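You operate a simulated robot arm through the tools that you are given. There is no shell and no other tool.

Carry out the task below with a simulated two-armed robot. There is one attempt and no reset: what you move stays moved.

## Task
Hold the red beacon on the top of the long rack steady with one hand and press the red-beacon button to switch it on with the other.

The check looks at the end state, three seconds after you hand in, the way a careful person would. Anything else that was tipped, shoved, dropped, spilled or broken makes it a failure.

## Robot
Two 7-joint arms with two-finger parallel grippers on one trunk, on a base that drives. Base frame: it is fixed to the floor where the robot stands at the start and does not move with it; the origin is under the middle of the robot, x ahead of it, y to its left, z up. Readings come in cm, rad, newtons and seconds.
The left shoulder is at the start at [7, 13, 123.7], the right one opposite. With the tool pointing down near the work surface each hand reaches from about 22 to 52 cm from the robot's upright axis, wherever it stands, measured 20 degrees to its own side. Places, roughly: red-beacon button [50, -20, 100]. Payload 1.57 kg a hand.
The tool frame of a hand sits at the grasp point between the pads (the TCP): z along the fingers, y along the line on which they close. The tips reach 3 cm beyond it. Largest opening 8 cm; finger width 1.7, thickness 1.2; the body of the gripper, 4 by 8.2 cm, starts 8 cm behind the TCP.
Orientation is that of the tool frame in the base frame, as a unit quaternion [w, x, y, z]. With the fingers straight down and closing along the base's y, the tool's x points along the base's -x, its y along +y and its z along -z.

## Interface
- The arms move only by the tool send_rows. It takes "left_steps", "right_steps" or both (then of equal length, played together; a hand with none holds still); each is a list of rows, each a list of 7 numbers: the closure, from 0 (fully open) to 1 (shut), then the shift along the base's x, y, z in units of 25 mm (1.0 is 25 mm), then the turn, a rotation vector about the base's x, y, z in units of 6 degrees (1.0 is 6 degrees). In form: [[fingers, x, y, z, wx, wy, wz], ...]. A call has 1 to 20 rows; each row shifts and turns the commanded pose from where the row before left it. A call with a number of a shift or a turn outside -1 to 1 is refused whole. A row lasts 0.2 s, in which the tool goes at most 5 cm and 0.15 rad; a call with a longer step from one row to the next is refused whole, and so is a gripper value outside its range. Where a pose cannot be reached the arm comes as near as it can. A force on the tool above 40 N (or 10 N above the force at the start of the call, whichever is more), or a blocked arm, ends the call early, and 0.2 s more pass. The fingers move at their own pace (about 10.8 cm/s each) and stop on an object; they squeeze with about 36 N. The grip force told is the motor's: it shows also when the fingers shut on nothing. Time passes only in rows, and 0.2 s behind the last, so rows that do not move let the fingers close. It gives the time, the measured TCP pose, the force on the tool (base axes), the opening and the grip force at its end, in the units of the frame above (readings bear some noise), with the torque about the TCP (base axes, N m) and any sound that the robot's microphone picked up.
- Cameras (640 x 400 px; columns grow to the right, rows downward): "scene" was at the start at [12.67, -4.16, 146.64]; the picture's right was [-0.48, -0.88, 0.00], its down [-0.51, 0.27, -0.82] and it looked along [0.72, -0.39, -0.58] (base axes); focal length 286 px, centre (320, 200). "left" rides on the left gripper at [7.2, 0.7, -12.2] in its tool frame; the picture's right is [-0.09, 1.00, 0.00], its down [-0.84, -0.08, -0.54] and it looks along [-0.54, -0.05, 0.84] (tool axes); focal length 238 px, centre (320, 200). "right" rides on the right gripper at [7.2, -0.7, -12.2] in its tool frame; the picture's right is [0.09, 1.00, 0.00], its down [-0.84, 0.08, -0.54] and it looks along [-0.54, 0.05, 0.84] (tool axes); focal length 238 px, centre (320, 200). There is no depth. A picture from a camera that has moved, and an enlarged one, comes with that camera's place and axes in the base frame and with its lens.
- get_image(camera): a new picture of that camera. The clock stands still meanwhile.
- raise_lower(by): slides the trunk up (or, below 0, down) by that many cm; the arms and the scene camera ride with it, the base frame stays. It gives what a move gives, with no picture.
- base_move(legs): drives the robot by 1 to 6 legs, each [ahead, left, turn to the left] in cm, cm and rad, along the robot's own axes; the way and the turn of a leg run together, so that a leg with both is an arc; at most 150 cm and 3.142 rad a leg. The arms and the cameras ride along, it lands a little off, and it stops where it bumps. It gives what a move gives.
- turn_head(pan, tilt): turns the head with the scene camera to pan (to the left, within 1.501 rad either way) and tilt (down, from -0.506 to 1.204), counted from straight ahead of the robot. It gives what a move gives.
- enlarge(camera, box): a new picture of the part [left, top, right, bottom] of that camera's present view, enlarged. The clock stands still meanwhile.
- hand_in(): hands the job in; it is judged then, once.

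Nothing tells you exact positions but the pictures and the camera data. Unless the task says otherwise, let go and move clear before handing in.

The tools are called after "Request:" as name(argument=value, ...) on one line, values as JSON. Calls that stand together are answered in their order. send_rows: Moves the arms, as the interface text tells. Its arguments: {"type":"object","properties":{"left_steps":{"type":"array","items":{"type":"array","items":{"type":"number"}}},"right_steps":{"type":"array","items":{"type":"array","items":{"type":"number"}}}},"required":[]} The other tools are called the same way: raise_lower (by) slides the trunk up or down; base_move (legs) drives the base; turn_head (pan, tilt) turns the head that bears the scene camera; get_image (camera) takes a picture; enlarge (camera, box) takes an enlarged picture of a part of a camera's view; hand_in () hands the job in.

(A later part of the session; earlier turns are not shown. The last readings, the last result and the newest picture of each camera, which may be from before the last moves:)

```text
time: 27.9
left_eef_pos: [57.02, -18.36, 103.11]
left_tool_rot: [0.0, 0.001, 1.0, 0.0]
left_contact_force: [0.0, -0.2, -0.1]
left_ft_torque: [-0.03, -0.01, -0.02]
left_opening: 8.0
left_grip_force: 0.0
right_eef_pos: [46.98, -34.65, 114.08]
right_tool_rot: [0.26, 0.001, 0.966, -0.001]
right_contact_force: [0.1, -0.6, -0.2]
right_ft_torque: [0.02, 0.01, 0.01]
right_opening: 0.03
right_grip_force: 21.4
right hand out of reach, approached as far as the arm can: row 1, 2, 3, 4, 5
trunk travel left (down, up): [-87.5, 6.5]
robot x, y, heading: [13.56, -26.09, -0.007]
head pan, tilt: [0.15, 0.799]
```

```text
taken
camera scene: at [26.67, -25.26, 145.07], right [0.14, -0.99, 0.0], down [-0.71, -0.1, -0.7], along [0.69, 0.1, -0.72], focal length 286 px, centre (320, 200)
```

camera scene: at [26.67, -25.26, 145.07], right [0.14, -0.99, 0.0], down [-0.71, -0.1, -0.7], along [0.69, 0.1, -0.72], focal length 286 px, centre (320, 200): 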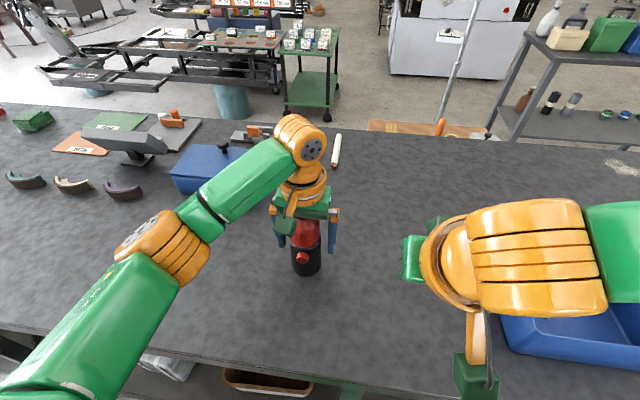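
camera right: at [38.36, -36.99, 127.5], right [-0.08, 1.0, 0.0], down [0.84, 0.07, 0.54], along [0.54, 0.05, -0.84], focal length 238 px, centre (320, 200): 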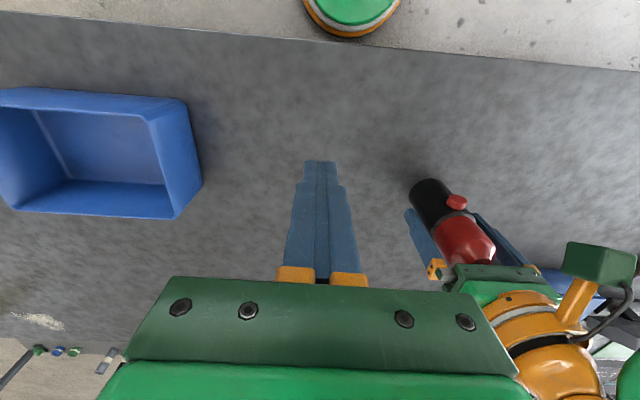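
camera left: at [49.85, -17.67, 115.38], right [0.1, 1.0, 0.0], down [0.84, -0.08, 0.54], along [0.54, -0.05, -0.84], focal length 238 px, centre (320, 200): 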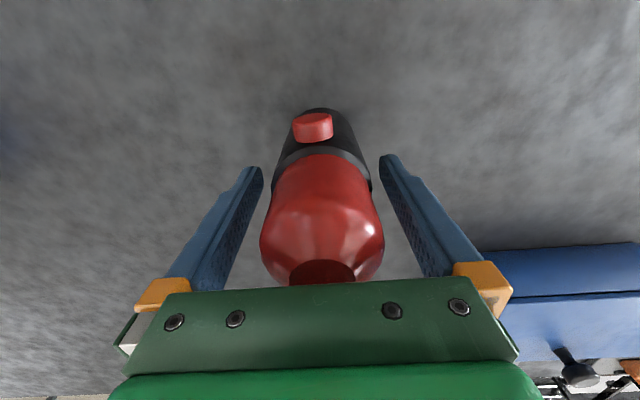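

It hit the limit again, since the forearm comes in from the right. Turning the hand left so it points along the forearm should free it, so I'll yaw in place.

Request:
send_rows(right_steps=[[1, 0, 0, 0, 0, 0, 1], [1, 0, 0, 0, 0, 0, 1], [1, 0, 0, 0, 0, 0, 1], [1, 0, 0, 0, 0, 0, 1], [1, 0, 0, 0, 0, 0, 1], [1, 0, 0, 0, 0, 0, 1], [1, 0, 0, 0, 0, 0, 0]])

Request:
send_rows(right_steps=[[1, 0, 0.5, -0.3, 0, 0, 0], [1, 0, 0.5, -0.3, 0, 0, 0], [1, 0, 0, 0, 0, 0, 0]])

Request:
get_image(camera="scene")

```text
time: 29.5
left_eef_pos: [57.12, -18.35, 103.24]
left_tool_rot: [0.0, 0.001, 1.0, 0.0]
left_contact_force: [-0.2, -1.0, 0.1]
left_ft_torque: [-0.01, -0.01, -0.02]
left_opening: 8.0
left_grip_force: 0.2
right_eef_pos: [46.81, -34.75, 114.11]
right_tool_rot: [0.246, -0.296, 0.919, 0.081]
right_contact_force: [-1.0, -0.9, -0.2]
right_ft_torque: [-0.02, -0.01, 0.0]
right_opening: 0.02
right_grip_force: 21.5
trunk travel left (down, up): [-87.5, 6.5]
robot x, y, heading: [13.85, -26.9, 0.0]
head pan, tilt: [0.15, 0.799]
```

```text
time: 30.3
left_eef_pos: [57.09, -18.42, 103.12]
left_tool_rot: [0.0, 0.002, 1.0, 0.0]
left_contact_force: [0.5, -0.1, -0.4]
left_ft_torque: [-0.01, -0.03, 0.04]
left_opening: 8.0
left_grip_force: 0.1
right_eef_pos: [46.81, -32.44, 112.51]
right_tool_rot: [0.245, -0.296, 0.919, 0.081]
right_contact_force: [-0.2, -0.6, -0.4]
right_ft_torque: [0.01, 0.0, 0.0]
right_opening: 0.0
right_grip_force: 21.1
trunk travel left (down, up): [-87.5, 6.5]
robot x, y, heading: [13.97, -26.15, -0.004]
head pan, tilt: [0.15, 0.799]
```

```text
taken
camera scene: at [26.71, -25.3, 145.07], right [0.14, -0.99, 0.0], down [-0.71, -0.1, -0.7], along [0.69, 0.1, -0.72], focal length 286 px, centre (320, 200)
```

scene: 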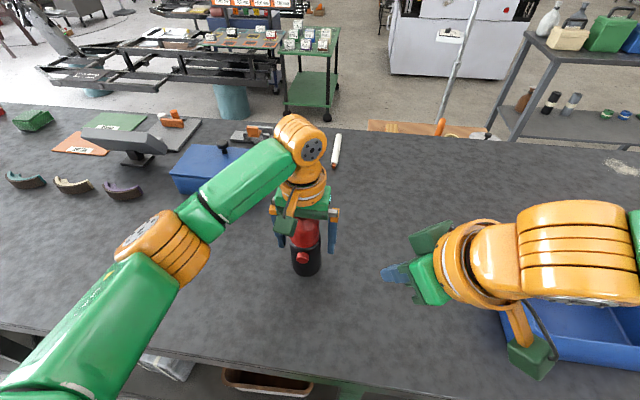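

Yawing freed the motion. I'll continue toward the front of the beacon, adding more forward tilt on the way.

Request:
send_rows(right_steps=[[1, -0.05, 0.46, -0.33, 0.323, -0.445, 0], [1, -0.05, 0.46, -0.33, 0.323, -0.445, 0], [1, -0.05, 0.46, -0.33, 0.323, -0.445, 0], [1, -0.05, 0.46, -0.33, 0.323, -0.445, 0], [1, -0.05, 0.46, -0.33, 0.323, -0.445, 0], [1, -0.05, 0.46, -0.33, 0.323, -0.445, 0], [1, 0, 0, 0, 0, 0, 0]])

Request:
get_image(camera="scene")

Request:
get_image(camera="right")

```text
time: 31.9
left_eef_pos: [57.12, -18.3, 103.1]
left_tool_rot: [0.0, 0.001, 1.0, 0.0]
left_contact_force: [0.3, -0.1, 0.0]
left_ft_torque: [-0.01, -0.01, 0.01]
left_opening: 7.98
left_grip_force: 0.0
right_eef_pos: [49.14, -27.27, 108.98]
right_tool_rot: [0.4, -0.279, 0.863, 0.132]
right_contact_force: [-0.1, 0.9, 0.5]
right_ft_torque: [-0.04, 0.0, -0.01]
right_opening: 0.01
right_grip_force: 20.9
right hand out of reach, approached as far as the arm can: row 4, 5, 6
trunk travel left (down, up): [-87.5, 6.5]
robot x, y, heading: [13.91, -26.7, -0.006]
head pan, tilt: [0.15, 0.799]
```

```text
taken
camera scene: at [26.74, -25.24, 145.06], right [0.14, -0.99, 0.0], down [-0.71, -0.1, -0.7], along [0.69, 0.1, -0.72], focal length 286 px, centre (320, 200)
```

scene: 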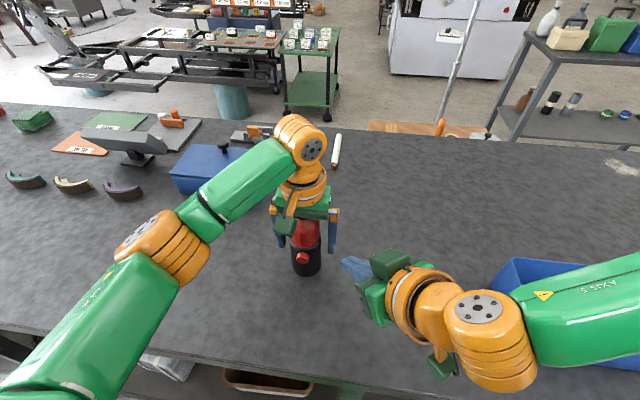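

```text
taken
camera right: at [38.17, -35.94, 111.42], right [-0.63, 0.77, -0.07], down [0.06, 0.13, 0.99], along [0.77, 0.62, -0.13], focal length 238 px, centre (320, 200)
```

right: 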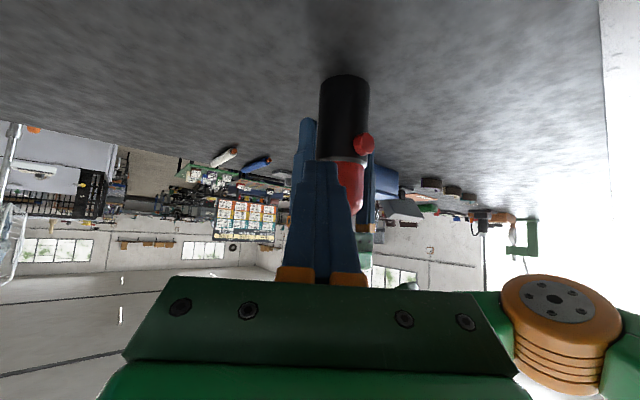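

The right hand is at (49.1, -27.3, 109), pointing forward and left with 50° of tilt. I'll bring it down and left first, then slightly back, to a standoff of about 4 cm in front of the button.

Request:
send_rows(right_steps=[[1, -0.05, 0.464, -0.5, 0, 0, 0], [1, -0.1, 0.464, -0.5, 0, 0, 0], [1, -0.2, 0.464, -0.5, 0, 0, 0], [1, -0.3, 0.464, -0.5, 0, 0, 0], [1, -0.39, 0.464, 0, 0, 0, 0], [1, 0, 0, 0, 0, 0, 0]])

Request:
get_image(camera="scene")

Request:
get_image(camera="right")

Request:
get_image(camera="left")

```text
time: 33.3
left_eef_pos: [57.01, -18.3, 103.07]
left_tool_rot: [0.0, 0.001, 1.0, 0.0]
left_contact_force: [0.2, 0.0, 0.2]
left_ft_torque: [-0.03, 0.0, -0.02]
left_opening: 8.02
left_grip_force: 0.0
right_eef_pos: [49.15, -27.77, 107.93]
right_tool_rot: [0.4, -0.278, 0.864, 0.131]
right_contact_force: [0.2, -0.2, -0.8]
right_ft_torque: [0.0, 0.01, -0.02]
right_opening: 0.01
right_grip_force: 21.5
right hand out of reach, approached as far as the arm can: row 1, 2, 3, 4, 5
trunk travel left (down, up): [-87.5, 6.5]
robot x, y, heading: [13.65, -26.51, -0.007]
head pan, tilt: [0.15, 0.799]
```

```text
taken
camera scene: at [26.72, -25.26, 145.06], right [0.14, -0.99, 0.0], down [-0.71, -0.1, -0.7], along [0.69, 0.1, -0.72], focal length 286 px, centre (320, 200)
```

scene: 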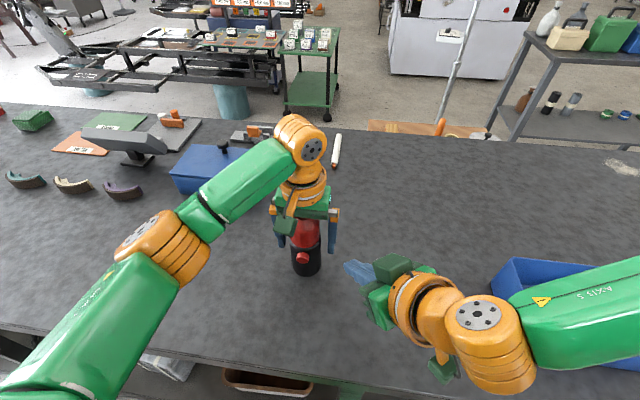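

```text
taken
camera right: at [38.28, -36.45, 110.36], right [-0.63, 0.77, -0.07], down [0.06, 0.13, 0.99], along [0.77, 0.62, -0.13], focal length 238 px, centre (320, 200)
```

right: 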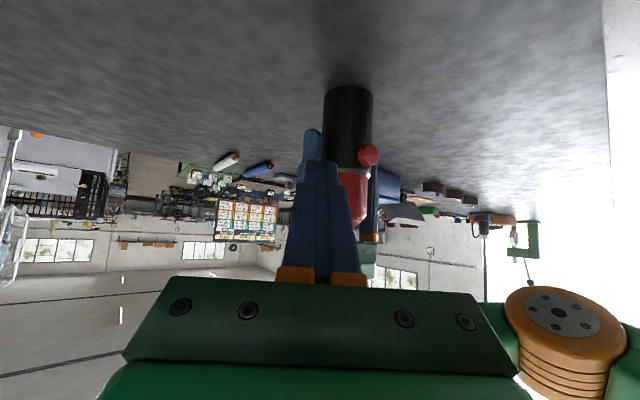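

```text
taken
camera left: at [49.85, -17.66, 115.38], right [0.1, 1.0, 0.0], down [0.84, -0.08, 0.54], along [0.54, -0.05, -0.84], focal length 238 px, centre (320, 200)
```

left: 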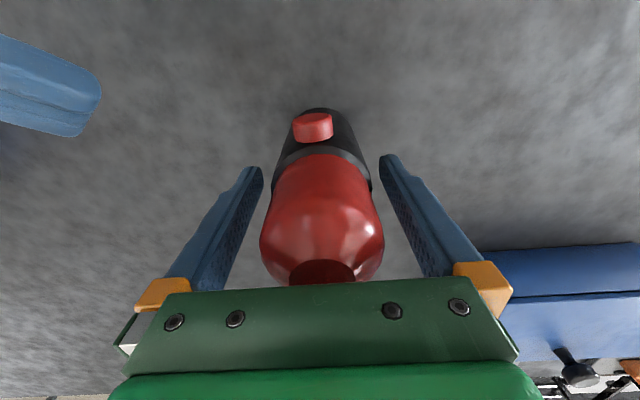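

The right hand is stuck again on its inboard side. I'll test whether more left yaw frees it, well away from the beacon.

Request:
send_rows(right_steps=[[1, 0, 0, 0, 0, 0, 1], [1, 0, 0, 0, 0, 0, 1], [1, 0, 0, 0, 0, 0, 1], [1, 0, 0, 0, 0, 0, 1], [1, 0, 0, 0, 0, 0, 0]])

Request:
send_rows(right_steps=[[1, -0.3, 0.4, -0.2, 0, 0, 0], [1, -0.3, 0.4, -0.2, 0, 0, 0], [1, 0, 0, 0, 0, 0, 0]])

Request:
get_image(camera="scene")

```text
time: 34.5
left_eef_pos: [57.02, -18.19, 103.19]
left_tool_rot: [0.0, 0.002, 1.0, 0.0]
left_contact_force: [-1.4, 0.2, 0.4]
left_ft_torque: [-0.01, 0.0, 0.01]
left_opening: 8.0
left_grip_force: 0.0
right_eef_pos: [49.18, -27.77, 107.85]
right_tool_rot: [0.364, -0.452, 0.787, 0.212]
right_contact_force: [-0.5, 0.4, -0.1]
right_ft_torque: [-0.01, 0.02, -0.01]
right_opening: 0.0
right_grip_force: 21.4
trunk travel left (down, up): [-87.5, 6.5]
robot x, y, heading: [14.0, -26.5, -0.004]
head pan, tilt: [0.15, 0.799]
```

```text
time: 35.3
left_eef_pos: [57.02, -18.32, 102.98]
left_tool_rot: [0.0, 0.001, 1.0, -0.001]
left_contact_force: [0.1, 1.0, -0.5]
left_ft_torque: [-0.04, -0.01, 0.0]
left_opening: 8.02
left_grip_force: 0.0
right_eef_pos: [47.61, -25.77, 106.87]
right_tool_rot: [0.364, -0.452, 0.786, 0.212]
right_contact_force: [1.4, -0.3, 0.0]
right_ft_torque: [-0.01, 0.01, 0.01]
right_opening: 0.0
right_grip_force: 21.2
trunk travel left (down, up): [-87.5, 6.5]
robot x, y, heading: [13.48, -26.24, -0.007]
head pan, tilt: [0.15, 0.799]
```

```text
taken
camera scene: at [26.71, -25.27, 145.07], right [0.14, -0.99, 0.0], down [-0.71, -0.1, -0.7], along [0.69, 0.1, -0.72], focal length 286 px, centre (320, 200)
```

scene: 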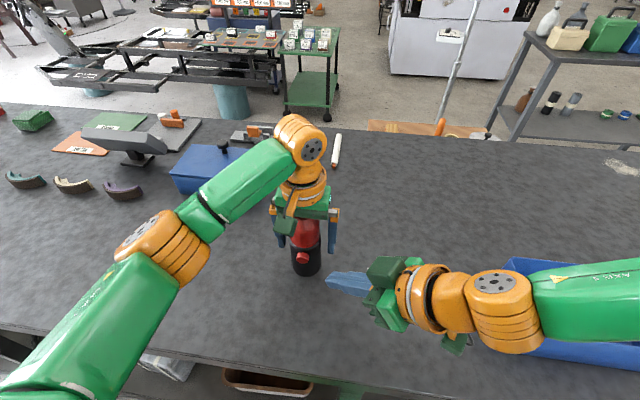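

With 60° of yaw it moves freely. I'll bring the fingertip to a standoff about 3 cm in front of the button, at about (47.5, -20.3, 104).

Request:
send_rows(right_steps=[[1, -0.01, 0.44, -0.23, 0, 0, 0], [1, -0.01, 0.44, -0.23, 0, 0, 0], [1, -0.01, 0.44, -0.23, 0, 0, 0], [1, -0.01, 0.44, -0.23, 0, 0, 0], [1, -0.01, 0.44, -0.23, 0, 0, 0], [1, 0, 0, 0, 0, 0, 0]])

Request:
get_image(camera="scene")

Request:
get_image(camera="left")

Request:
get_image(camera="right")

```text
time: 36.7
left_eef_pos: [57.02, -18.24, 103.07]
left_tool_rot: [0.0, 0.002, 1.0, 0.0]
left_contact_force: [-0.2, 0.0, 0.0]
left_ft_torque: [-0.02, 0.02, 0.02]
left_opening: 7.98
left_grip_force: 0.2
right_eef_pos: [47.42, -24.03, 106.19]
right_tool_rot: [0.363, -0.452, 0.786, 0.212]
right_contact_force: [-1.0, 0.1, 0.0]
right_ft_torque: [0.03, 0.0, -0.01]
right_opening: 0.02
right_grip_force: 20.7
right hand out of reach, approached as far as the arm can: row 2, 3, 4, 5
trunk travel left (down, up): [-87.5, 6.5]
robot x, y, heading: [13.84, -26.41, -0.007]
head pan, tilt: [0.15, 0.799]
```

```text
taken
camera scene: at [26.71, -25.27, 145.07], right [0.14, -0.99, 0.0], down [-0.71, -0.1, -0.7], along [0.69, 0.1, -0.72], focal length 286 px, centre (320, 200)
```

scene: 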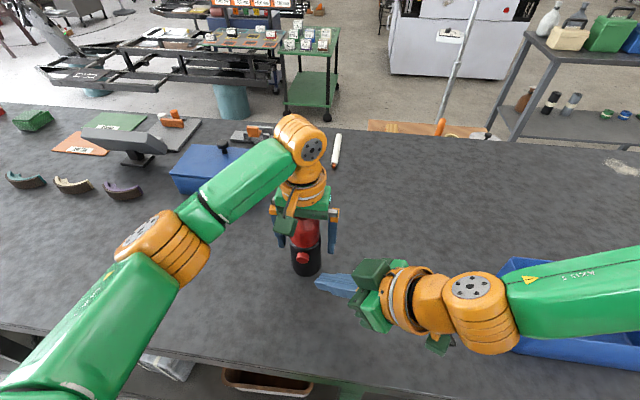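

```text
taken
camera left: at [49.84, -17.67, 115.39], right [0.1, 1.0, 0.0], down [0.84, -0.08, 0.54], along [0.54, -0.05, -0.84], focal length 238 px, centre (320, 200)
```

left: 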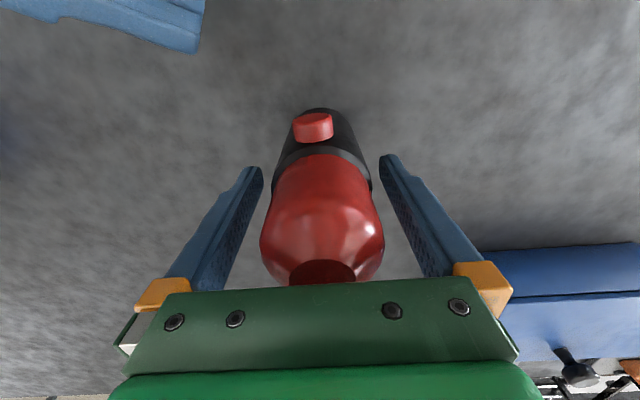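

```text
taken
camera right: at [41.11, -36.45, 108.64], right [-0.89, 0.45, -0.07], down [0.0, 0.15, 0.99], along [0.45, 0.88, -0.13], focal length 238 px, centre (320, 200)
```

right: 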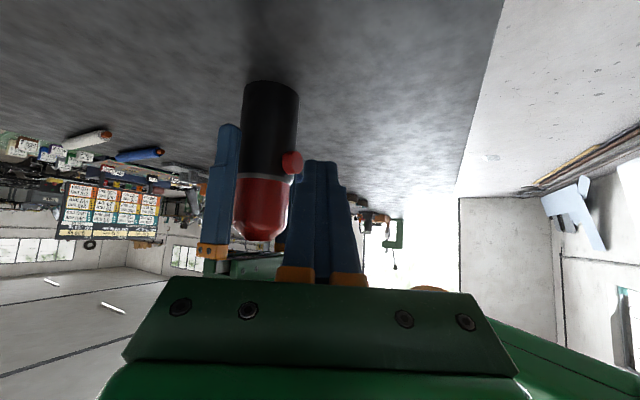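

The right wrist can only go about 15° inboard of its shoulder, so the base needs to be about 4 cm further left for both hands to fit. I'll first lift the open left hand straight up off the beacon.

Request:
send_rows(left_steps=[[0, 0, 0, 0.4, 0, 0, 0], [0, 0, 0, 0.5, 0, 0, 0], [0, 0, 0, 0.5, 0, 0, 0], [0, 0, 0, 0.5, 0, 0, 0], [0, 0, 0, 0.5, 0, 0, 0], [0, 0, 0, 0.5, 0, 0, 0], [0, 0, 0, 0.5, 0, 0, 0], [0, 0, 0, 0.5, 0, 0, 0], [0, 0, 0, 0.5, 0, 0, 0], [0, 0, 0, 0.4, 0, 0, 0], [0, 0, 0, 0, 0, 0, 0]])

Request:
get_image(camera="scene")

```text
time: 39.1
left_eef_pos: [56.95, -18.13, 115.0]
left_tool_rot: [-0.001, 0.003, 1.0, 0.0]
left_contact_force: [-0.5, -1.1, -0.2]
left_ft_torque: [0.0, 0.02, -0.02]
left_opening: 7.97
left_grip_force: 0.0
right_eef_pos: [47.55, -24.0, 106.2]
right_tool_rot: [0.364, -0.452, 0.786, 0.211]
right_contact_force: [0.4, 0.7, 0.3]
right_ft_torque: [0.03, -0.01, -0.01]
right_opening: 0.04
right_grip_force: 21.0
trunk travel left (down, up): [-87.5, 6.5]
robot x, y, heading: [13.55, -26.36, -0.007]
head pan, tilt: [0.15, 0.799]
```

```text
taken
camera scene: at [26.73, -25.25, 145.06], right [0.14, -0.99, 0.0], down [-0.71, -0.1, -0.7], along [0.69, 0.1, -0.72], focal length 286 px, centre (320, 200)
```

scene: 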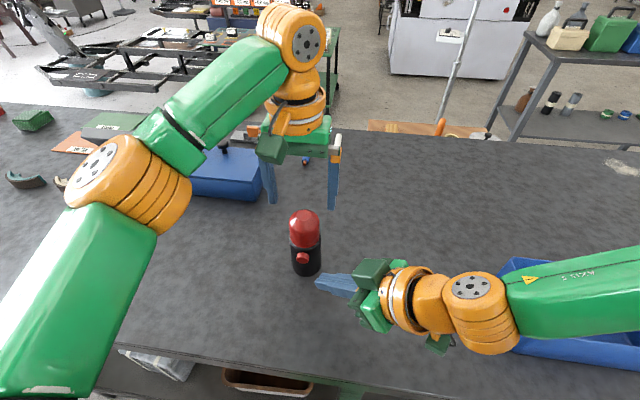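

The left hand is clear above the beacon, and the right fingertips will stay about 3 cm in front of the button through a 4 cm shift. Driving left now.

Request:
base_move(legs=[[0, 4.0, 0]])

Request:
send_rows(left_steps=[[0, 0, 0, 0, 0, 0, 0], [0, 0, 0, 0, 0, 0, 0]])

Request:
get_image(camera="scene")

Request:
get_image(camera="left")

Request:
get_image(camera="right")

```text
time: 40.0
left_eef_pos: [56.96, -14.71, 115.17]
left_tool_rot: [0.0, 0.003, 1.0, 0.004]
left_contact_force: [0.4, -0.5, 0.0]
left_ft_torque: [0.08, -0.01, 0.0]
left_opening: 8.04
left_grip_force: 0.0
right_eef_pos: [47.51, -20.76, 106.21]
right_tool_rot: [0.366, -0.451, 0.785, 0.215]
right_contact_force: [-0.6, -0.2, 0.6]
right_ft_torque: [0.04, -0.02, 0.0]
right_opening: 0.0
right_grip_force: 21.1
trunk travel left (down, up): [-87.5, 6.5]
robot x, y, heading: [14.06, -22.38, -0.005]
head pan, tilt: [0.15, 0.799]
```

```text
time: 40.6
left_eef_pos: [56.92, -14.23, 115.02]
left_tool_rot: [0.0, 0.002, 1.0, 0.001]
left_contact_force: [-0.4, -0.3, -0.5]
left_ft_torque: [-0.04, 0.0, 0.01]
left_opening: 7.99
left_grip_force: 0.0
right_eef_pos: [47.57, -20.21, 106.21]
right_tool_rot: [0.365, -0.452, 0.786, 0.212]
right_contact_force: [-0.7, -0.2, 0.5]
right_ft_torque: [0.03, 0.0, 0.01]
right_opening: 0.01
right_grip_force: 20.6
trunk travel left (down, up): [-87.5, 6.5]
robot x, y, heading: [13.63, -22.29, -0.001]
head pan, tilt: [0.15, 0.799]
```

```text
taken
camera scene: at [26.74, -21.52, 145.07], right [0.14, -0.99, 0.0], down [-0.71, -0.1, -0.7], along [0.69, 0.1, -0.72], focal length 286 px, centre (320, 200)
```

scene: 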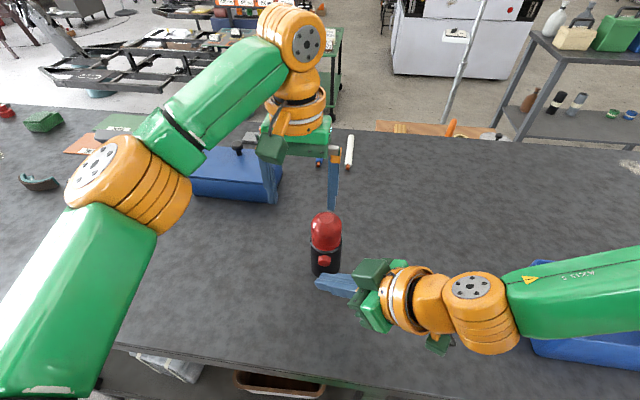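

```text
taken
camera left: at [49.79, -13.66, 127.33], right [0.1, 1.0, 0.0], down [0.84, -0.08, 0.54], along [0.54, -0.05, -0.84], focal length 238 px, centre (320, 200)
```

left: 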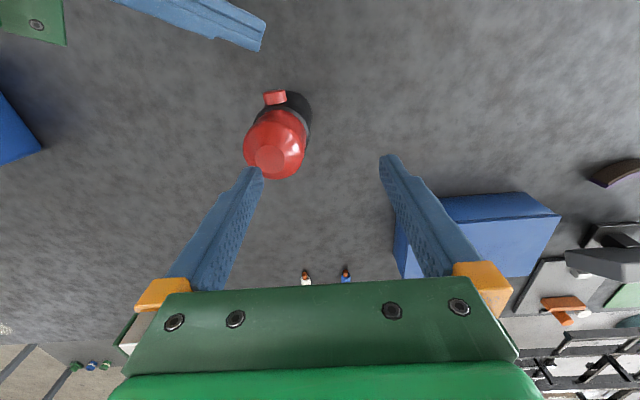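

```text
taken
camera right: at [41.13, -32.65, 108.62], right [-0.89, 0.45, -0.07], down [0.0, 0.14, 0.99], along [0.45, 0.88, -0.13], focal length 238 px, centre (320, 200)
```

right: 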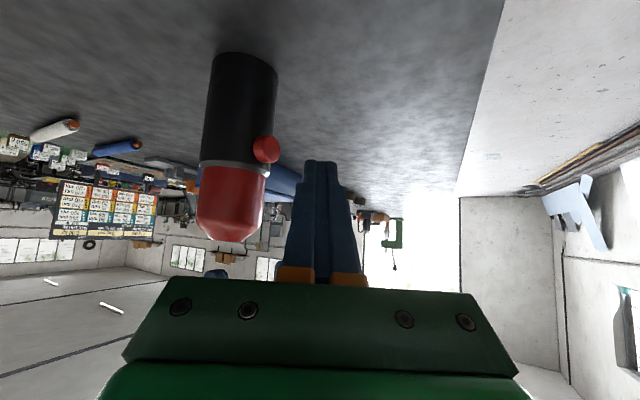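

The base moved about 3.8 cm left and the beacon was untouched. I'll re-centre the left hand over the beacon (-3.9 cm in y) and check.

Request:
send_rows(left_steps=[[0, 0, -0.39, 0, 0, 0, 0], [0, 0, -0.39, 0, 0, 0, 0], [0, 0, -0.39, 0, 0, 0, 0], [0, 0, -0.39, 0, 0, 0, 0], [0, 0, 0, 0, 0, 0, 0], [0, 0, 0, 0, 0, 0, 0]])

Request:
get_image(camera="left")

Request:
enlarge(camera="scene", box=[250, 190, 410, 290])

```text
time: 42.0
left_eef_pos: [57.15, -18.06, 115.09]
left_tool_rot: [0.0, 0.003, 1.0, 0.0]
left_contact_force: [1.1, -0.1, -0.8]
left_ft_torque: [0.0, 0.01, -0.01]
left_opening: 7.98
left_grip_force: 0.1
right_eef_pos: [47.56, -19.98, 106.09]
right_tool_rot: [0.364, -0.452, 0.787, 0.212]
right_contact_force: [0.5, -0.3, 1.0]
right_ft_torque: [-0.01, -0.01, 0.02]
right_opening: 0.0
right_grip_force: 21.4
trunk travel left (down, up): [-87.5, 6.5]
robot x, y, heading: [14.1, -22.05, -0.005]
head pan, tilt: [0.15, 0.799]
```

```text
taken
camera left: at [49.83, -17.34, 127.33], right [0.1, 1.0, 0.0], down [0.84, -0.08, 0.54], along [0.54, -0.05, -0.84], focal length 238 px, centre (320, 200)
```

left: 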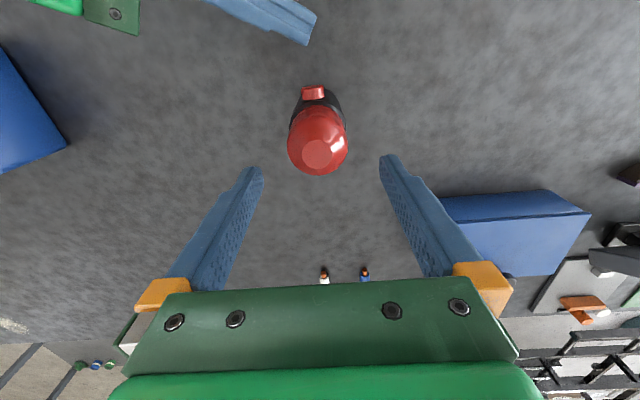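

```text
4.00 times, centred on (330, 240) of scene
camera zoom: at [26.74, -21.26, 145.06], right [0.14, -0.99, 0.0], down [-0.71, -0.1, -0.7], along [0.69, 0.1, -0.72], focal length 1145 px, centre (280, 40)
```

zoom: 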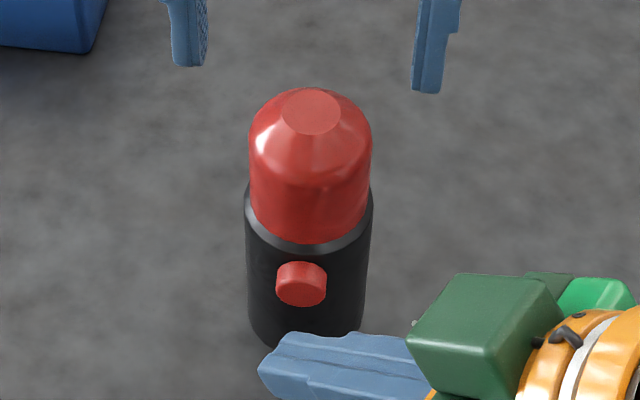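

The hand is about 0.2 cm left of centre. I'll correct that and descend around the beacon to z≈103.

Request:
send_rows(left_steps=[[0, 0, -0.08, 0, 0, 0, 0], [0, 0, 0, -0.4, 0, 0, 0], [0, 0, 0, -0.4, 0, 0, 0], [0, 0, 0, -0.4, 0, 0, 0], [0, 0, 0, -0.4, 0, 0, 0], [0, 0, 0, -0.4, 0, 0, 0], [0, 0, 0, -0.4, 0, 0, 0], [0, 0, 0, 0, 0, 0, 0], [0, 0, 0, 0, 0, 0, 0]])

Request:
get_image(camera="left")

```text
time: 44.0
left_eef_pos: [57.08, -18.17, 109.03]
left_tool_rot: [0.0, 0.002, 1.0, 0.0]
left_contact_force: [-0.1, 0.1, 0.0]
left_ft_torque: [-0.01, 0.01, 0.02]
left_opening: 8.0
left_grip_force: 0.1
right_eef_pos: [47.64, -20.16, 106.02]
right_tool_rot: [0.364, -0.451, 0.787, 0.211]
right_contact_force: [0.3, 0.6, 0.6]
right_ft_torque: [-0.02, 0.01, -0.02]
right_opening: 0.0
right_grip_force: 21.1
trunk travel left (down, up): [-87.5, 6.5]
robot x, y, heading: [13.64, -22.79, -0.003]
head pan, tilt: [0.15, 0.799]
```

```text
taken
camera left: at [49.79, -17.56, 121.29], right [0.1, 1.0, 0.0], down [0.84, -0.08, 0.54], along [0.54, -0.05, -0.84], focal length 238 px, centre (320, 200)
```

left: 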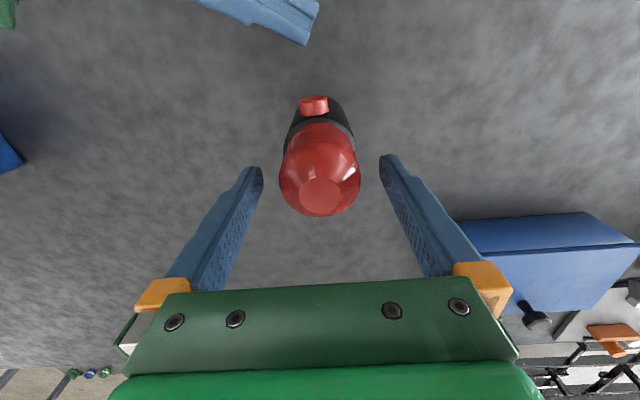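

Alignment is good, with the dome centred between the fingers. I'll come down the last 6 cm.

Request:
send_rows(left_steps=[[0, 0, 0, -0.4, 0, 0, 0], [0, 0, 0, -0.4, 0, 0, 0], [0, 0, 0, -0.4, 0, 0, 0], [0, 0, 0, -0.4, 0, 0, 0], [0, 0, 0, -0.4, 0, 0, 0], [0, 0, 0, -0.4, 0, 0, 0], [0, 0, 0, 0, 0, 0, 0], [0, 0, 0, 0, 0, 0, 0]])

Request:
get_image(camera="left")

Request:
get_image(camera="scene")

```text
time: 45.8
left_eef_pos: [57.07, -18.02, 103.09]
left_tool_rot: [0.0, 0.002, 1.0, 0.0]
left_contact_force: [0.9, 0.0, -0.4]
left_ft_torque: [-0.02, -0.02, 0.02]
left_opening: 8.02
left_grip_force: 0.0
right_eef_pos: [47.54, -20.09, 106.08]
right_tool_rot: [0.363, -0.452, 0.787, 0.212]
right_contact_force: [-0.6, -0.3, 0.0]
right_ft_torque: [0.04, -0.02, -0.01]
right_opening: 0.01
right_grip_force: 21.6
trunk travel left (down, up): [-87.5, 6.5]
robot x, y, heading: [13.57, -22.48, -0.008]
head pan, tilt: [0.15, 0.799]
```

```text
taken
camera left: at [49.76, -17.53, 115.28], right [0.1, 1.0, 0.0], down [0.84, -0.08, 0.54], along [0.54, -0.05, -0.84], focal length 238 px, centre (320, 200)
```

left: 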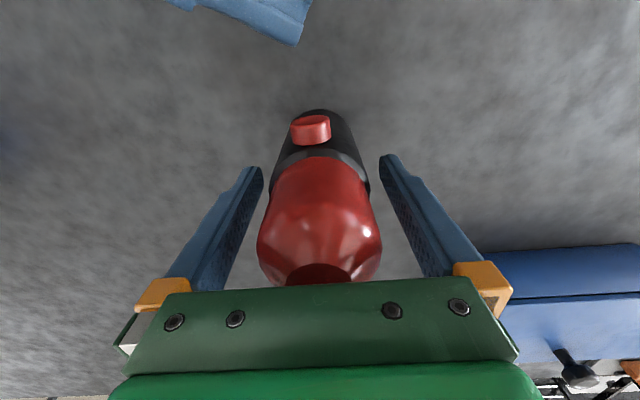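

```text
taken
camera scene: at [26.73, -21.28, 145.07], right [0.14, -0.99, 0.0], down [-0.71, -0.1, -0.7], along [0.69, 0.1, -0.72], focal length 286 px, centre (320, 200)
```

scene: 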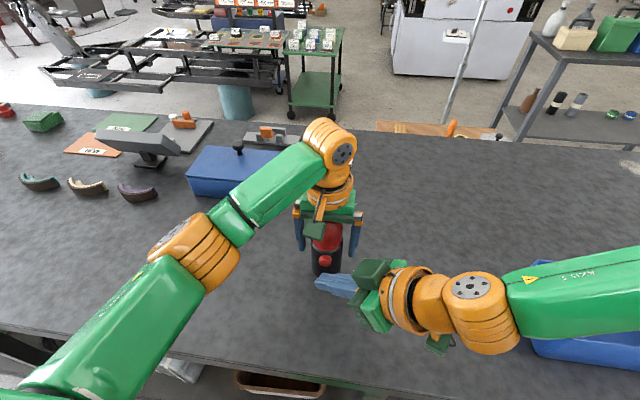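

The left hand is around the beacon again. I'll lower the right fingertip to button height at the standoff.

Request:
send_rows(right_steps=[[1, 0.1, -0.02, -0.28, 0, 0, 0], [1, 0.1, -0.02, -0.28, 0, 0, 0], [1, 0.1, -0.03, -0.27, 0, 0, 0], [1, 0, 0, 0, 0, 0, 0], [1, 0, 0, 0, 0, 0, 0]])

Request:
get_image(camera="left")

Request:
enlarge(camera="scene", box=[260, 190, 420, 300])

Request:
get_image(camera="right")

```text
time: 47.0
left_eef_pos: [56.93, -18.17, 103.01]
left_tool_rot: [0.0, 0.002, 1.0, 0.0]
left_contact_force: [-0.2, -0.6, -0.3]
left_ft_torque: [0.02, 0.0, 0.02]
left_opening: 8.01
left_grip_force: 0.0
right_eef_pos: [48.14, -21.11, 104.64]
right_tool_rot: [0.364, -0.452, 0.787, 0.212]
right_contact_force: [-0.2, 0.6, 0.5]
right_ft_torque: [-0.03, -0.01, -0.02]
right_opening: 0.0
right_grip_force: 21.2
right hand out of reach, approached as far as the arm can: row 1, 2, 3
trunk travel left (down, up): [-87.5, 6.5]
robot x, y, heading: [14.19, -22.61, -0.008]
head pan, tilt: [0.15, 0.799]
```

```text
taken
camera left: at [49.76, -17.53, 115.29], right [0.1, 1.0, 0.0], down [0.84, -0.08, 0.54], along [0.54, -0.05, -0.84], focal length 238 px, centre (320, 200)
```

left: 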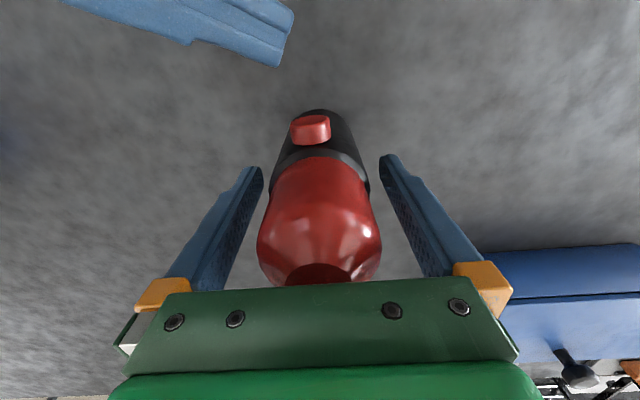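

```text
3.64 times, centred on (340, 245) of scene
camera zoom: at [26.74, -21.27, 145.07], right [0.14, -0.99, 0.0], down [-0.71, -0.1, -0.7], along [0.69, 0.1, -0.72], focal length 1041 px, centre (247, 36)
```

zoom: 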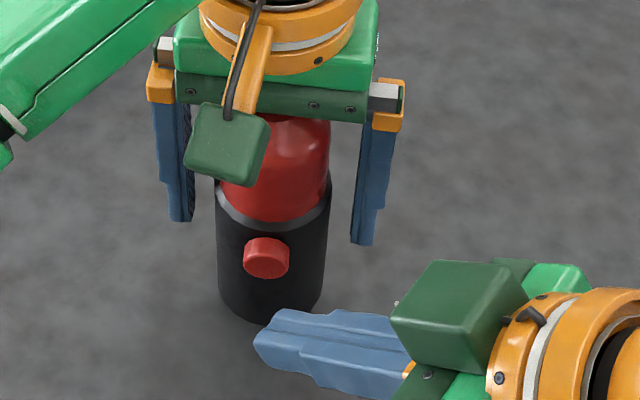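

```text
taken
camera right: at [41.79, -33.5, 107.12], right [-0.89, 0.45, -0.07], down [0.0, 0.15, 0.99], along [0.45, 0.88, -0.13], focal length 238 px, centre (320, 200)
```

right: 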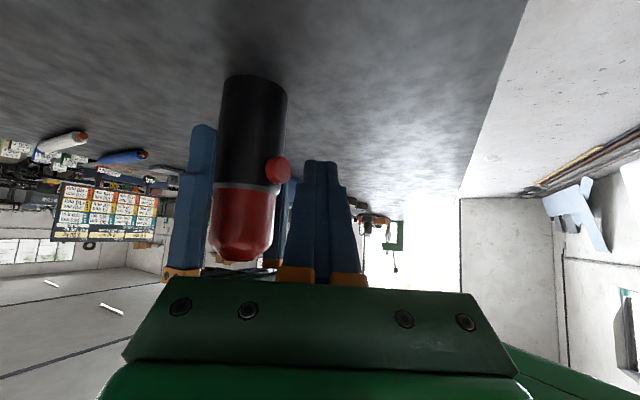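

It's just at its limit again. Turning the hand another 12° left moves the wrist to the right and presents the finger's flat side more squarely to the button, so I'll do that and re-approach the standoff.

Request:
send_rows(right_steps=[[1, 0, 0, 0, 0, 0, 1], [1, 0, 0, 0, 0, 0, 1], [1, 0.1, 0.1, -0.08, 0, 0, 0], [1, 0.1, 0.1, -0.08, 0, 0, 0], [1, 0.1, 0.08, -0.1, 0, 0, 0], [1, 0, 0, 0, 0, 0, 0], [1, 0, 0, 0, 0, 0, 0]])

Request:
get_image(camera="left")

Request:
enlarge(camera="scene", box=[260, 190, 420, 300])

Request:
get_image(camera="right")

```text
time: 48.6
left_eef_pos: [57.0, -18.23, 103.1]
left_tool_rot: [0.0, 0.003, 1.0, 0.0]
left_contact_force: [0.0, 0.9, 0.6]
left_ft_torque: [0.02, 0.02, -0.02]
left_opening: 8.01
left_grip_force: 0.2
right_eef_pos: [48.87, -20.75, 104.17]
right_tool_rot: [0.339, -0.531, 0.735, 0.249]
right_contact_force: [-0.2, 0.2, -0.1]
right_ft_torque: [0.0, 0.01, 0.04]
right_opening: 0.01
right_grip_force: 21.3
right hand out of reach, approached as far as the arm can: row 5
trunk travel left (down, up): [-87.5, 6.5]
robot x, y, heading: [13.49, -22.45, -0.005]
head pan, tilt: [0.15, 0.799]
```

```text
taken
camera left: at [49.77, -17.53, 115.29], right [0.1, 1.0, 0.0], down [0.84, -0.08, 0.54], along [0.54, -0.05, -0.84], focal length 238 px, centre (320, 200)
```

left: 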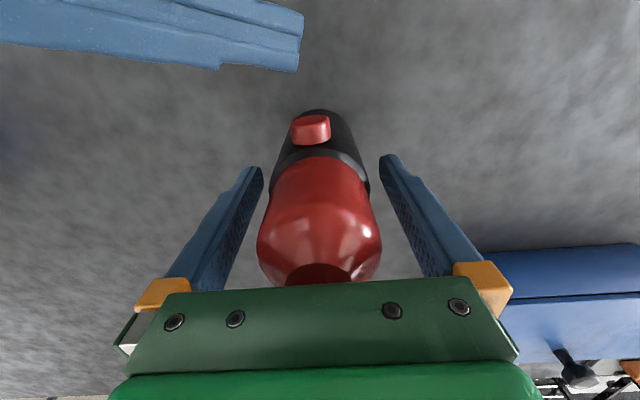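

```text
3.64 times, centred on (340, 245) of scene
camera zoom: at [26.74, -21.27, 145.07], right [0.14, -0.99, 0.0], down [-0.71, -0.1, -0.7], along [0.69, 0.1, -0.72], focal length 1041 px, centre (247, 36)
```

zoom: 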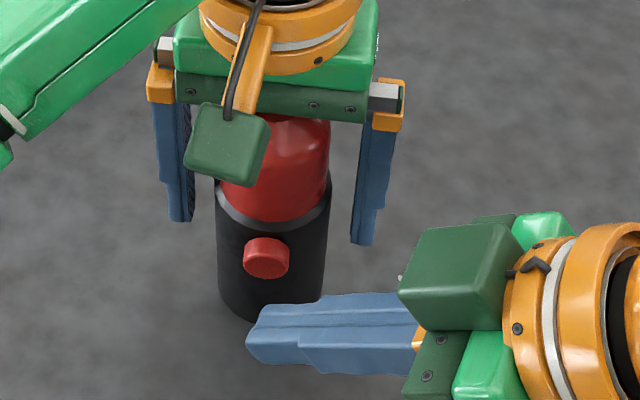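

```text
taken
camera right: at [45.17, -34.23, 106.75], right [-0.96, 0.25, -0.07], down [-0.03, 0.14, 0.99], along [0.26, 0.96, -0.13], focal length 238 px, centre (320, 200)
```

right: 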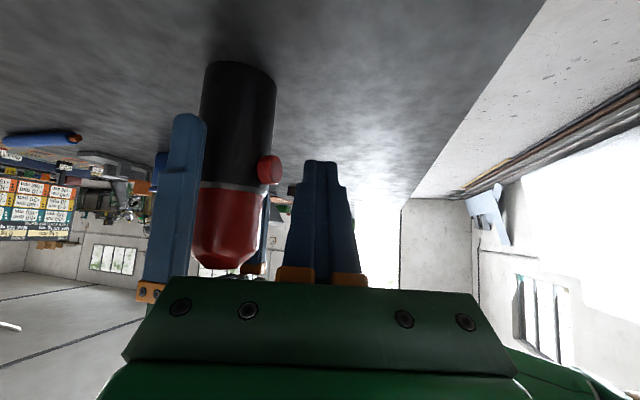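

The fingertip corner is about 2 cm in front of the button at the right height. I'll close the left gripper on the body to hold the beacon steady.

Request:
send_rows(left_steps=[[0.15, 0, 0, 0, 0, 0, 0], [0.22, 0, 0, 0, 0, 0, 0], [0.28, 0, 0, 0, 0, 0, 0], [0.4, 0, 0, 0, 0, 0, 0], [1, 0, 0, 0, 0, 0, 0], [1, 0, 0, 0, 0, 0, 0], [1, 0, 0, 0, 0, 0, 0]])

Request:
get_image(camera="left")

Request:
enlarge(camera="scene", box=[260, 190, 420, 300])

```text
time: 50.2
left_eef_pos: [56.92, -18.18, 103.08]
left_tool_rot: [0.0, 0.002, 1.0, 0.0]
left_contact_force: [0.0, 0.0, 0.6]
left_ft_torque: [0.01, 0.0, 0.01]
left_opening: 5.69
left_grip_force: 36.1
right_eef_pos: [48.91, -20.77, 104.24]
right_tool_rot: [0.34, -0.531, 0.735, 0.248]
right_contact_force: [-0.1, -0.1, 0.0]
right_ft_torque: [0.0, 0.03, 0.0]
right_opening: 0.0
right_grip_force: 21.7
trunk travel left (down, up): [-87.5, 6.5]
robot x, y, heading: [13.69, -22.23, -0.007]
head pan, tilt: [0.15, 0.799]
```

```text
taken
camera left: at [49.76, -17.54, 115.29], right [0.1, 1.0, 0.0], down [0.84, -0.08, 0.54], along [0.54, -0.05, -0.84], focal length 238 px, centre (320, 200)
```

left: 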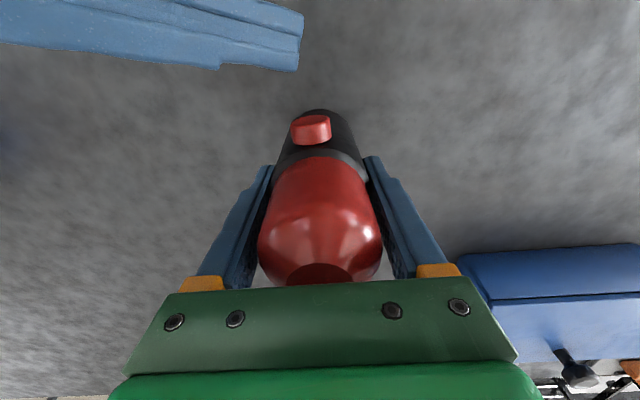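

```text
3.64 times, centred on (340, 245) of scene
camera zoom: at [26.74, -21.29, 145.07], right [0.14, -0.99, 0.0], down [-0.71, -0.1, -0.7], along [0.69, 0.1, -0.72], focal length 1041 px, centre (247, 36)
```

zoom: 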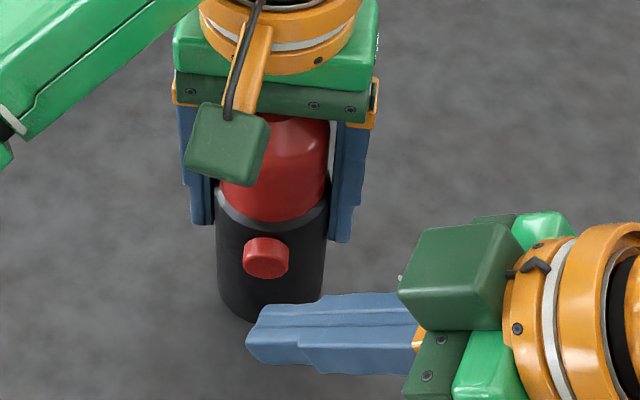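

The beacon is held (opening 5.7 cm, 36 N) and hasn't shifted. I'll advance the right fingertip to just short of the button.

Request:
send_rows(right_steps=[[1, 0.16, 0.03, 0, 0, 0, 0], [1, 0.16, 0.03, 0, 0, 0, 0], [1, 0.16, 0.03, 0, 0, 0, 0], [1, 0.16, 0.03, 0, 0, 0, 0], [1, 0, 0, 0, 0, 0, 0]])

Request:
get_image(camera="left")

Request:
enlarge(camera="scene", box=[280, 210, 380, 290])

Request:
enlarge(camera="right", box=[180, 40, 380, 280])

```text
time: 51.4
left_eef_pos: [56.92, -18.19, 103.01]
left_tool_rot: [0.001, 0.003, 1.0, 0.0]
left_contact_force: [1.4, 1.3, 0.6]
left_ft_torque: [0.08, 0.0, -0.04]
left_opening: 5.7
left_grip_force: 35.6
right_eef_pos: [50.25, -20.98, 104.6]
right_tool_rot: [0.34, -0.532, 0.735, 0.248]
right_contact_force: [0.9, 0.0, 0.3]
right_ft_torque: [-0.01, 0.01, -0.01]
right_opening: 0.0
right_grip_force: 21.6
right hand out of reach, approached as far as the arm can: row 2, 4
trunk travel left (down, up): [-87.5, 6.5]
robot x, y, heading: [13.96, -22.46, -0.002]
head pan, tilt: [0.15, 0.799]
```

```text
taken
camera left: at [49.76, -17.54, 115.29], right [0.1, 1.0, 0.0], down [0.84, -0.08, 0.54], along [0.54, -0.05, -0.84], focal length 238 px, centre (320, 200)
```

left: 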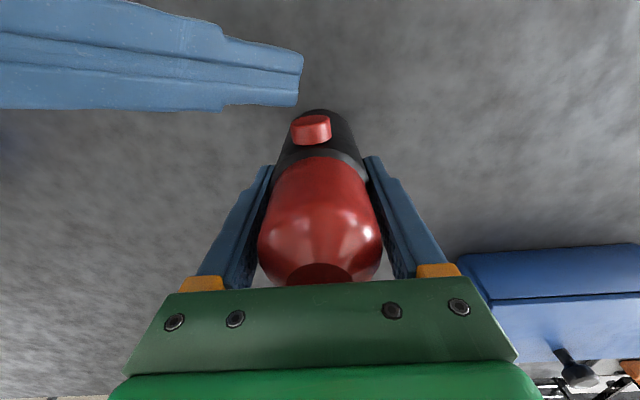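

```text
5.00 times, centred on (330, 250) of scene
camera zoom: at [26.73, -21.29, 145.07], right [0.14, -0.99, 0.0], down [-0.71, -0.1, -0.7], along [0.69, 0.1, -0.72], focal length 1431 px, centre (270, -50)
```

zoom: 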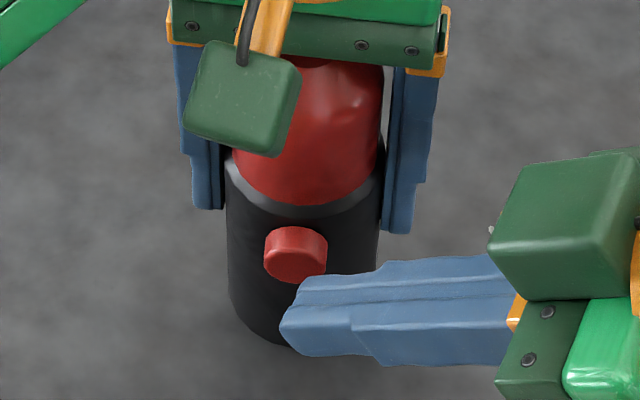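

```text
1.67 times, centred on (280, 160) of right
camera zoom: at [46.54, -34.44, 107.16], right [-0.96, 0.25, -0.07], down [-0.03, 0.14, 0.99], along [0.26, 0.96, -0.13], focal length 397 px, centre (387, 267)
```

zoom: 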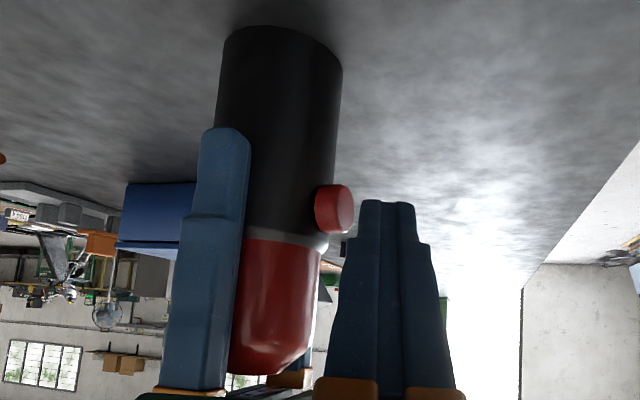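

The fingertip corner is about 0.9 cm short of the button but a little high (z≈103.3 against 102.5). I'll back off slightly and lower it.

Request:
send_rows(right_steps=[[1, -0.1, 0, -0.15, 0, 0, 0], [1, 0, 0, -0.15, 0, 0, 0], [1, 0, 0, 0, 0, 0, 0]])

Request:
get_image(camera="left")

```text
time: 52.2
left_eef_pos: [56.88, -18.13, 102.99]
left_tool_rot: [0.0, 0.002, 1.0, 0.0]
left_contact_force: [1.7, -0.6, 1.4]
left_ft_torque: [0.05, 0.01, 0.01]
left_opening: 5.71
left_grip_force: 35.7
right_eef_pos: [49.81, -21.16, 104.26]
right_tool_rot: [0.339, -0.531, 0.735, 0.249]
right_contact_force: [-0.5, 0.1, -0.3]
right_ft_torque: [0.02, -0.02, 0.01]
right_opening: 0.0
right_grip_force: 21.4
right hand out of reach, approached as far as the arm can: row 2
trunk travel left (down, up): [-87.5, 6.5]
robot x, y, heading: [13.8, -22.31, -0.005]
head pan, tilt: [0.15, 0.799]
```

```text
taken
camera left: at [49.76, -17.54, 115.29], right [0.1, 1.0, 0.0], down [0.84, -0.08, 0.54], along [0.54, -0.05, -0.84], focal length 238 px, centre (320, 200)
```

left: 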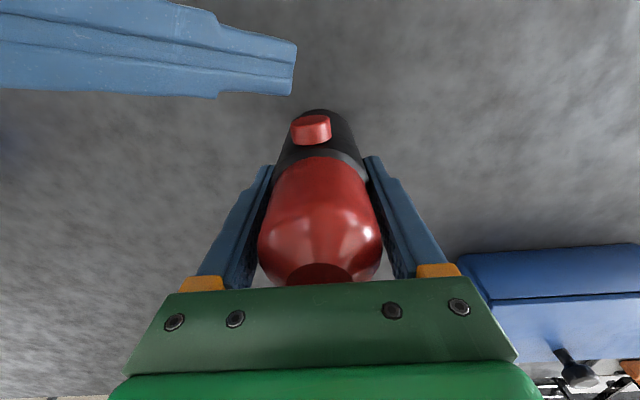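

The right arm keeps sliding along a joint limit. I'll turn the head to look at its elbow and see what is limiting it.

Request:
turn_head(pan=-0.7, tilt=0.9)

Request:
get_image(camera="scene")

```text
time: 53.4
left_eef_pos: [56.92, -18.17, 102.99]
left_tool_rot: [0.0, 0.003, 1.0, 0.0]
left_contact_force: [1.1, -0.5, 2.2]
left_ft_torque: [0.06, -0.05, 0.0]
left_opening: 5.7
left_grip_force: 35.7
right_eef_pos: [49.79, -21.29, 104.17]
right_tool_rot: [0.34, -0.531, 0.736, 0.248]
right_contact_force: [-0.4, -0.4, 0.7]
right_ft_torque: [0.01, 0.02, -0.02]
right_opening: 0.01
right_grip_force: 21.6
trunk travel left (down, up): [-87.5, 6.5]
robot x, y, heading: [13.8, -22.56, -0.006]
head pan, tilt: [-0.7, 0.901]
```

```text
taken
camera scene: at [24.5, -27.34, 144.28], right [-0.65, -0.76, 0.0], down [-0.6, 0.51, -0.62], along [0.47, -0.4, -0.78], focal length 286 px, centre (320, 200)
```

scene: 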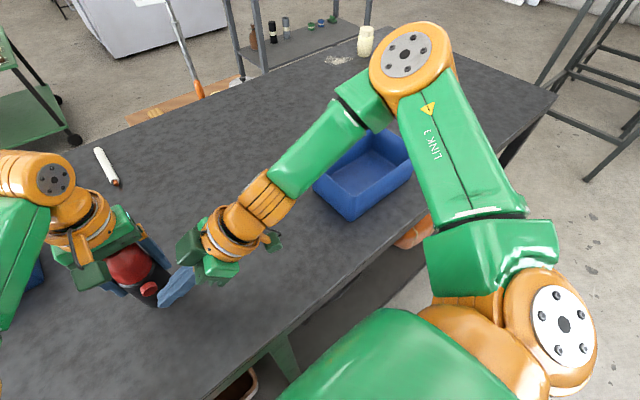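

The right wrist is nearly straight with the forearm, and each extra left turn has freed it before. Turning to about 84–90° yaw also lays the finger's flat side square to the button, so I'll turn in place and test.

Request:
send_rows(right_steps=[[1, 0, 0, 0, 0, 0, 1], [1, 0, 0, 0, 0, 0, 1], [1, 0, 0, 0, 0, 0, 0.5], [1, 0.1, 0.15, -0.05, 0, 0, 0], [1, 0, 0, 0, 0, 0, 0]])

Request:
turn_head(pan=0.0, tilt=0.9)

Request:
get_image(camera="scene")

Request:
get_image(camera="left")

```text
time: 54.6
left_eef_pos: [56.95, -18.17, 102.99]
left_tool_rot: [0.0, 0.002, 1.0, 0.0]
left_contact_force: [0.0, 0.2, 3.4]
left_ft_torque: [0.09, -0.02, -0.03]
left_opening: 5.7
left_grip_force: 35.8
right_eef_pos: [49.86, -21.58, 103.7]
right_tool_rot: [0.326, -0.549, 0.729, 0.246]
right_contact_force: [-0.2, -0.9, -0.3]
right_ft_torque: [0.01, 0.0, 0.02]
right_opening: 0.0
right_grip_force: 21.2
right hand out of reach, approached as far as the arm can: row 1, 2, 4
trunk travel left (down, up): [-87.5, 6.5]
robot x, y, heading: [13.91, -22.71, -0.001]
head pan, tilt: [-0.7, 0.901]
```

```text
time: 55.6
left_eef_pos: [56.95, -18.06, 103.03]
left_tool_rot: [0.0, 0.003, 1.0, 0.001]
left_contact_force: [0.8, -0.6, 2.6]
left_ft_torque: [0.09, 0.0, -0.03]
left_opening: 5.71
left_grip_force: 36.1
right_eef_pos: [49.88, -21.64, 103.88]
right_tool_rot: [0.326, -0.549, 0.729, 0.246]
right_contact_force: [-0.9, -0.4, 0.4]
right_ft_torque: [-0.02, -0.02, 0.01]
right_opening: 0.01
right_grip_force: 21.3
trunk travel left (down, up): [-87.5, 6.5]
robot x, y, heading: [13.81, -22.32, -0.011]
head pan, tilt: [0.0, 0.901]
```

```text
taken
camera scene: at [26.29, -22.5, 144.28], right [-0.01, -1.0, 0.0], down [-0.78, 0.01, -0.62], along [0.62, 0.0, -0.78], focal length 286 px, centre (320, 200)
```

scene: 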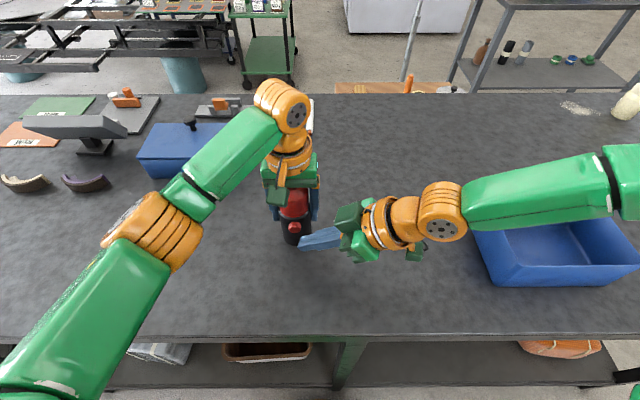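

```text
taken
camera left: at [49.75, -17.54, 115.29], right [0.1, 1.0, 0.0], down [0.84, -0.08, 0.54], along [0.54, -0.05, -0.84], focal length 238 px, centre (320, 200)
```

left: 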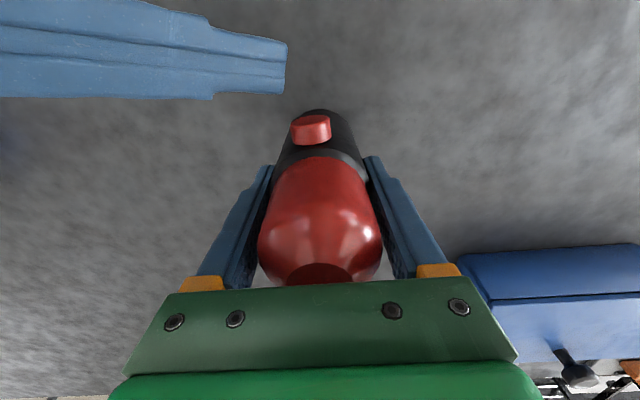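

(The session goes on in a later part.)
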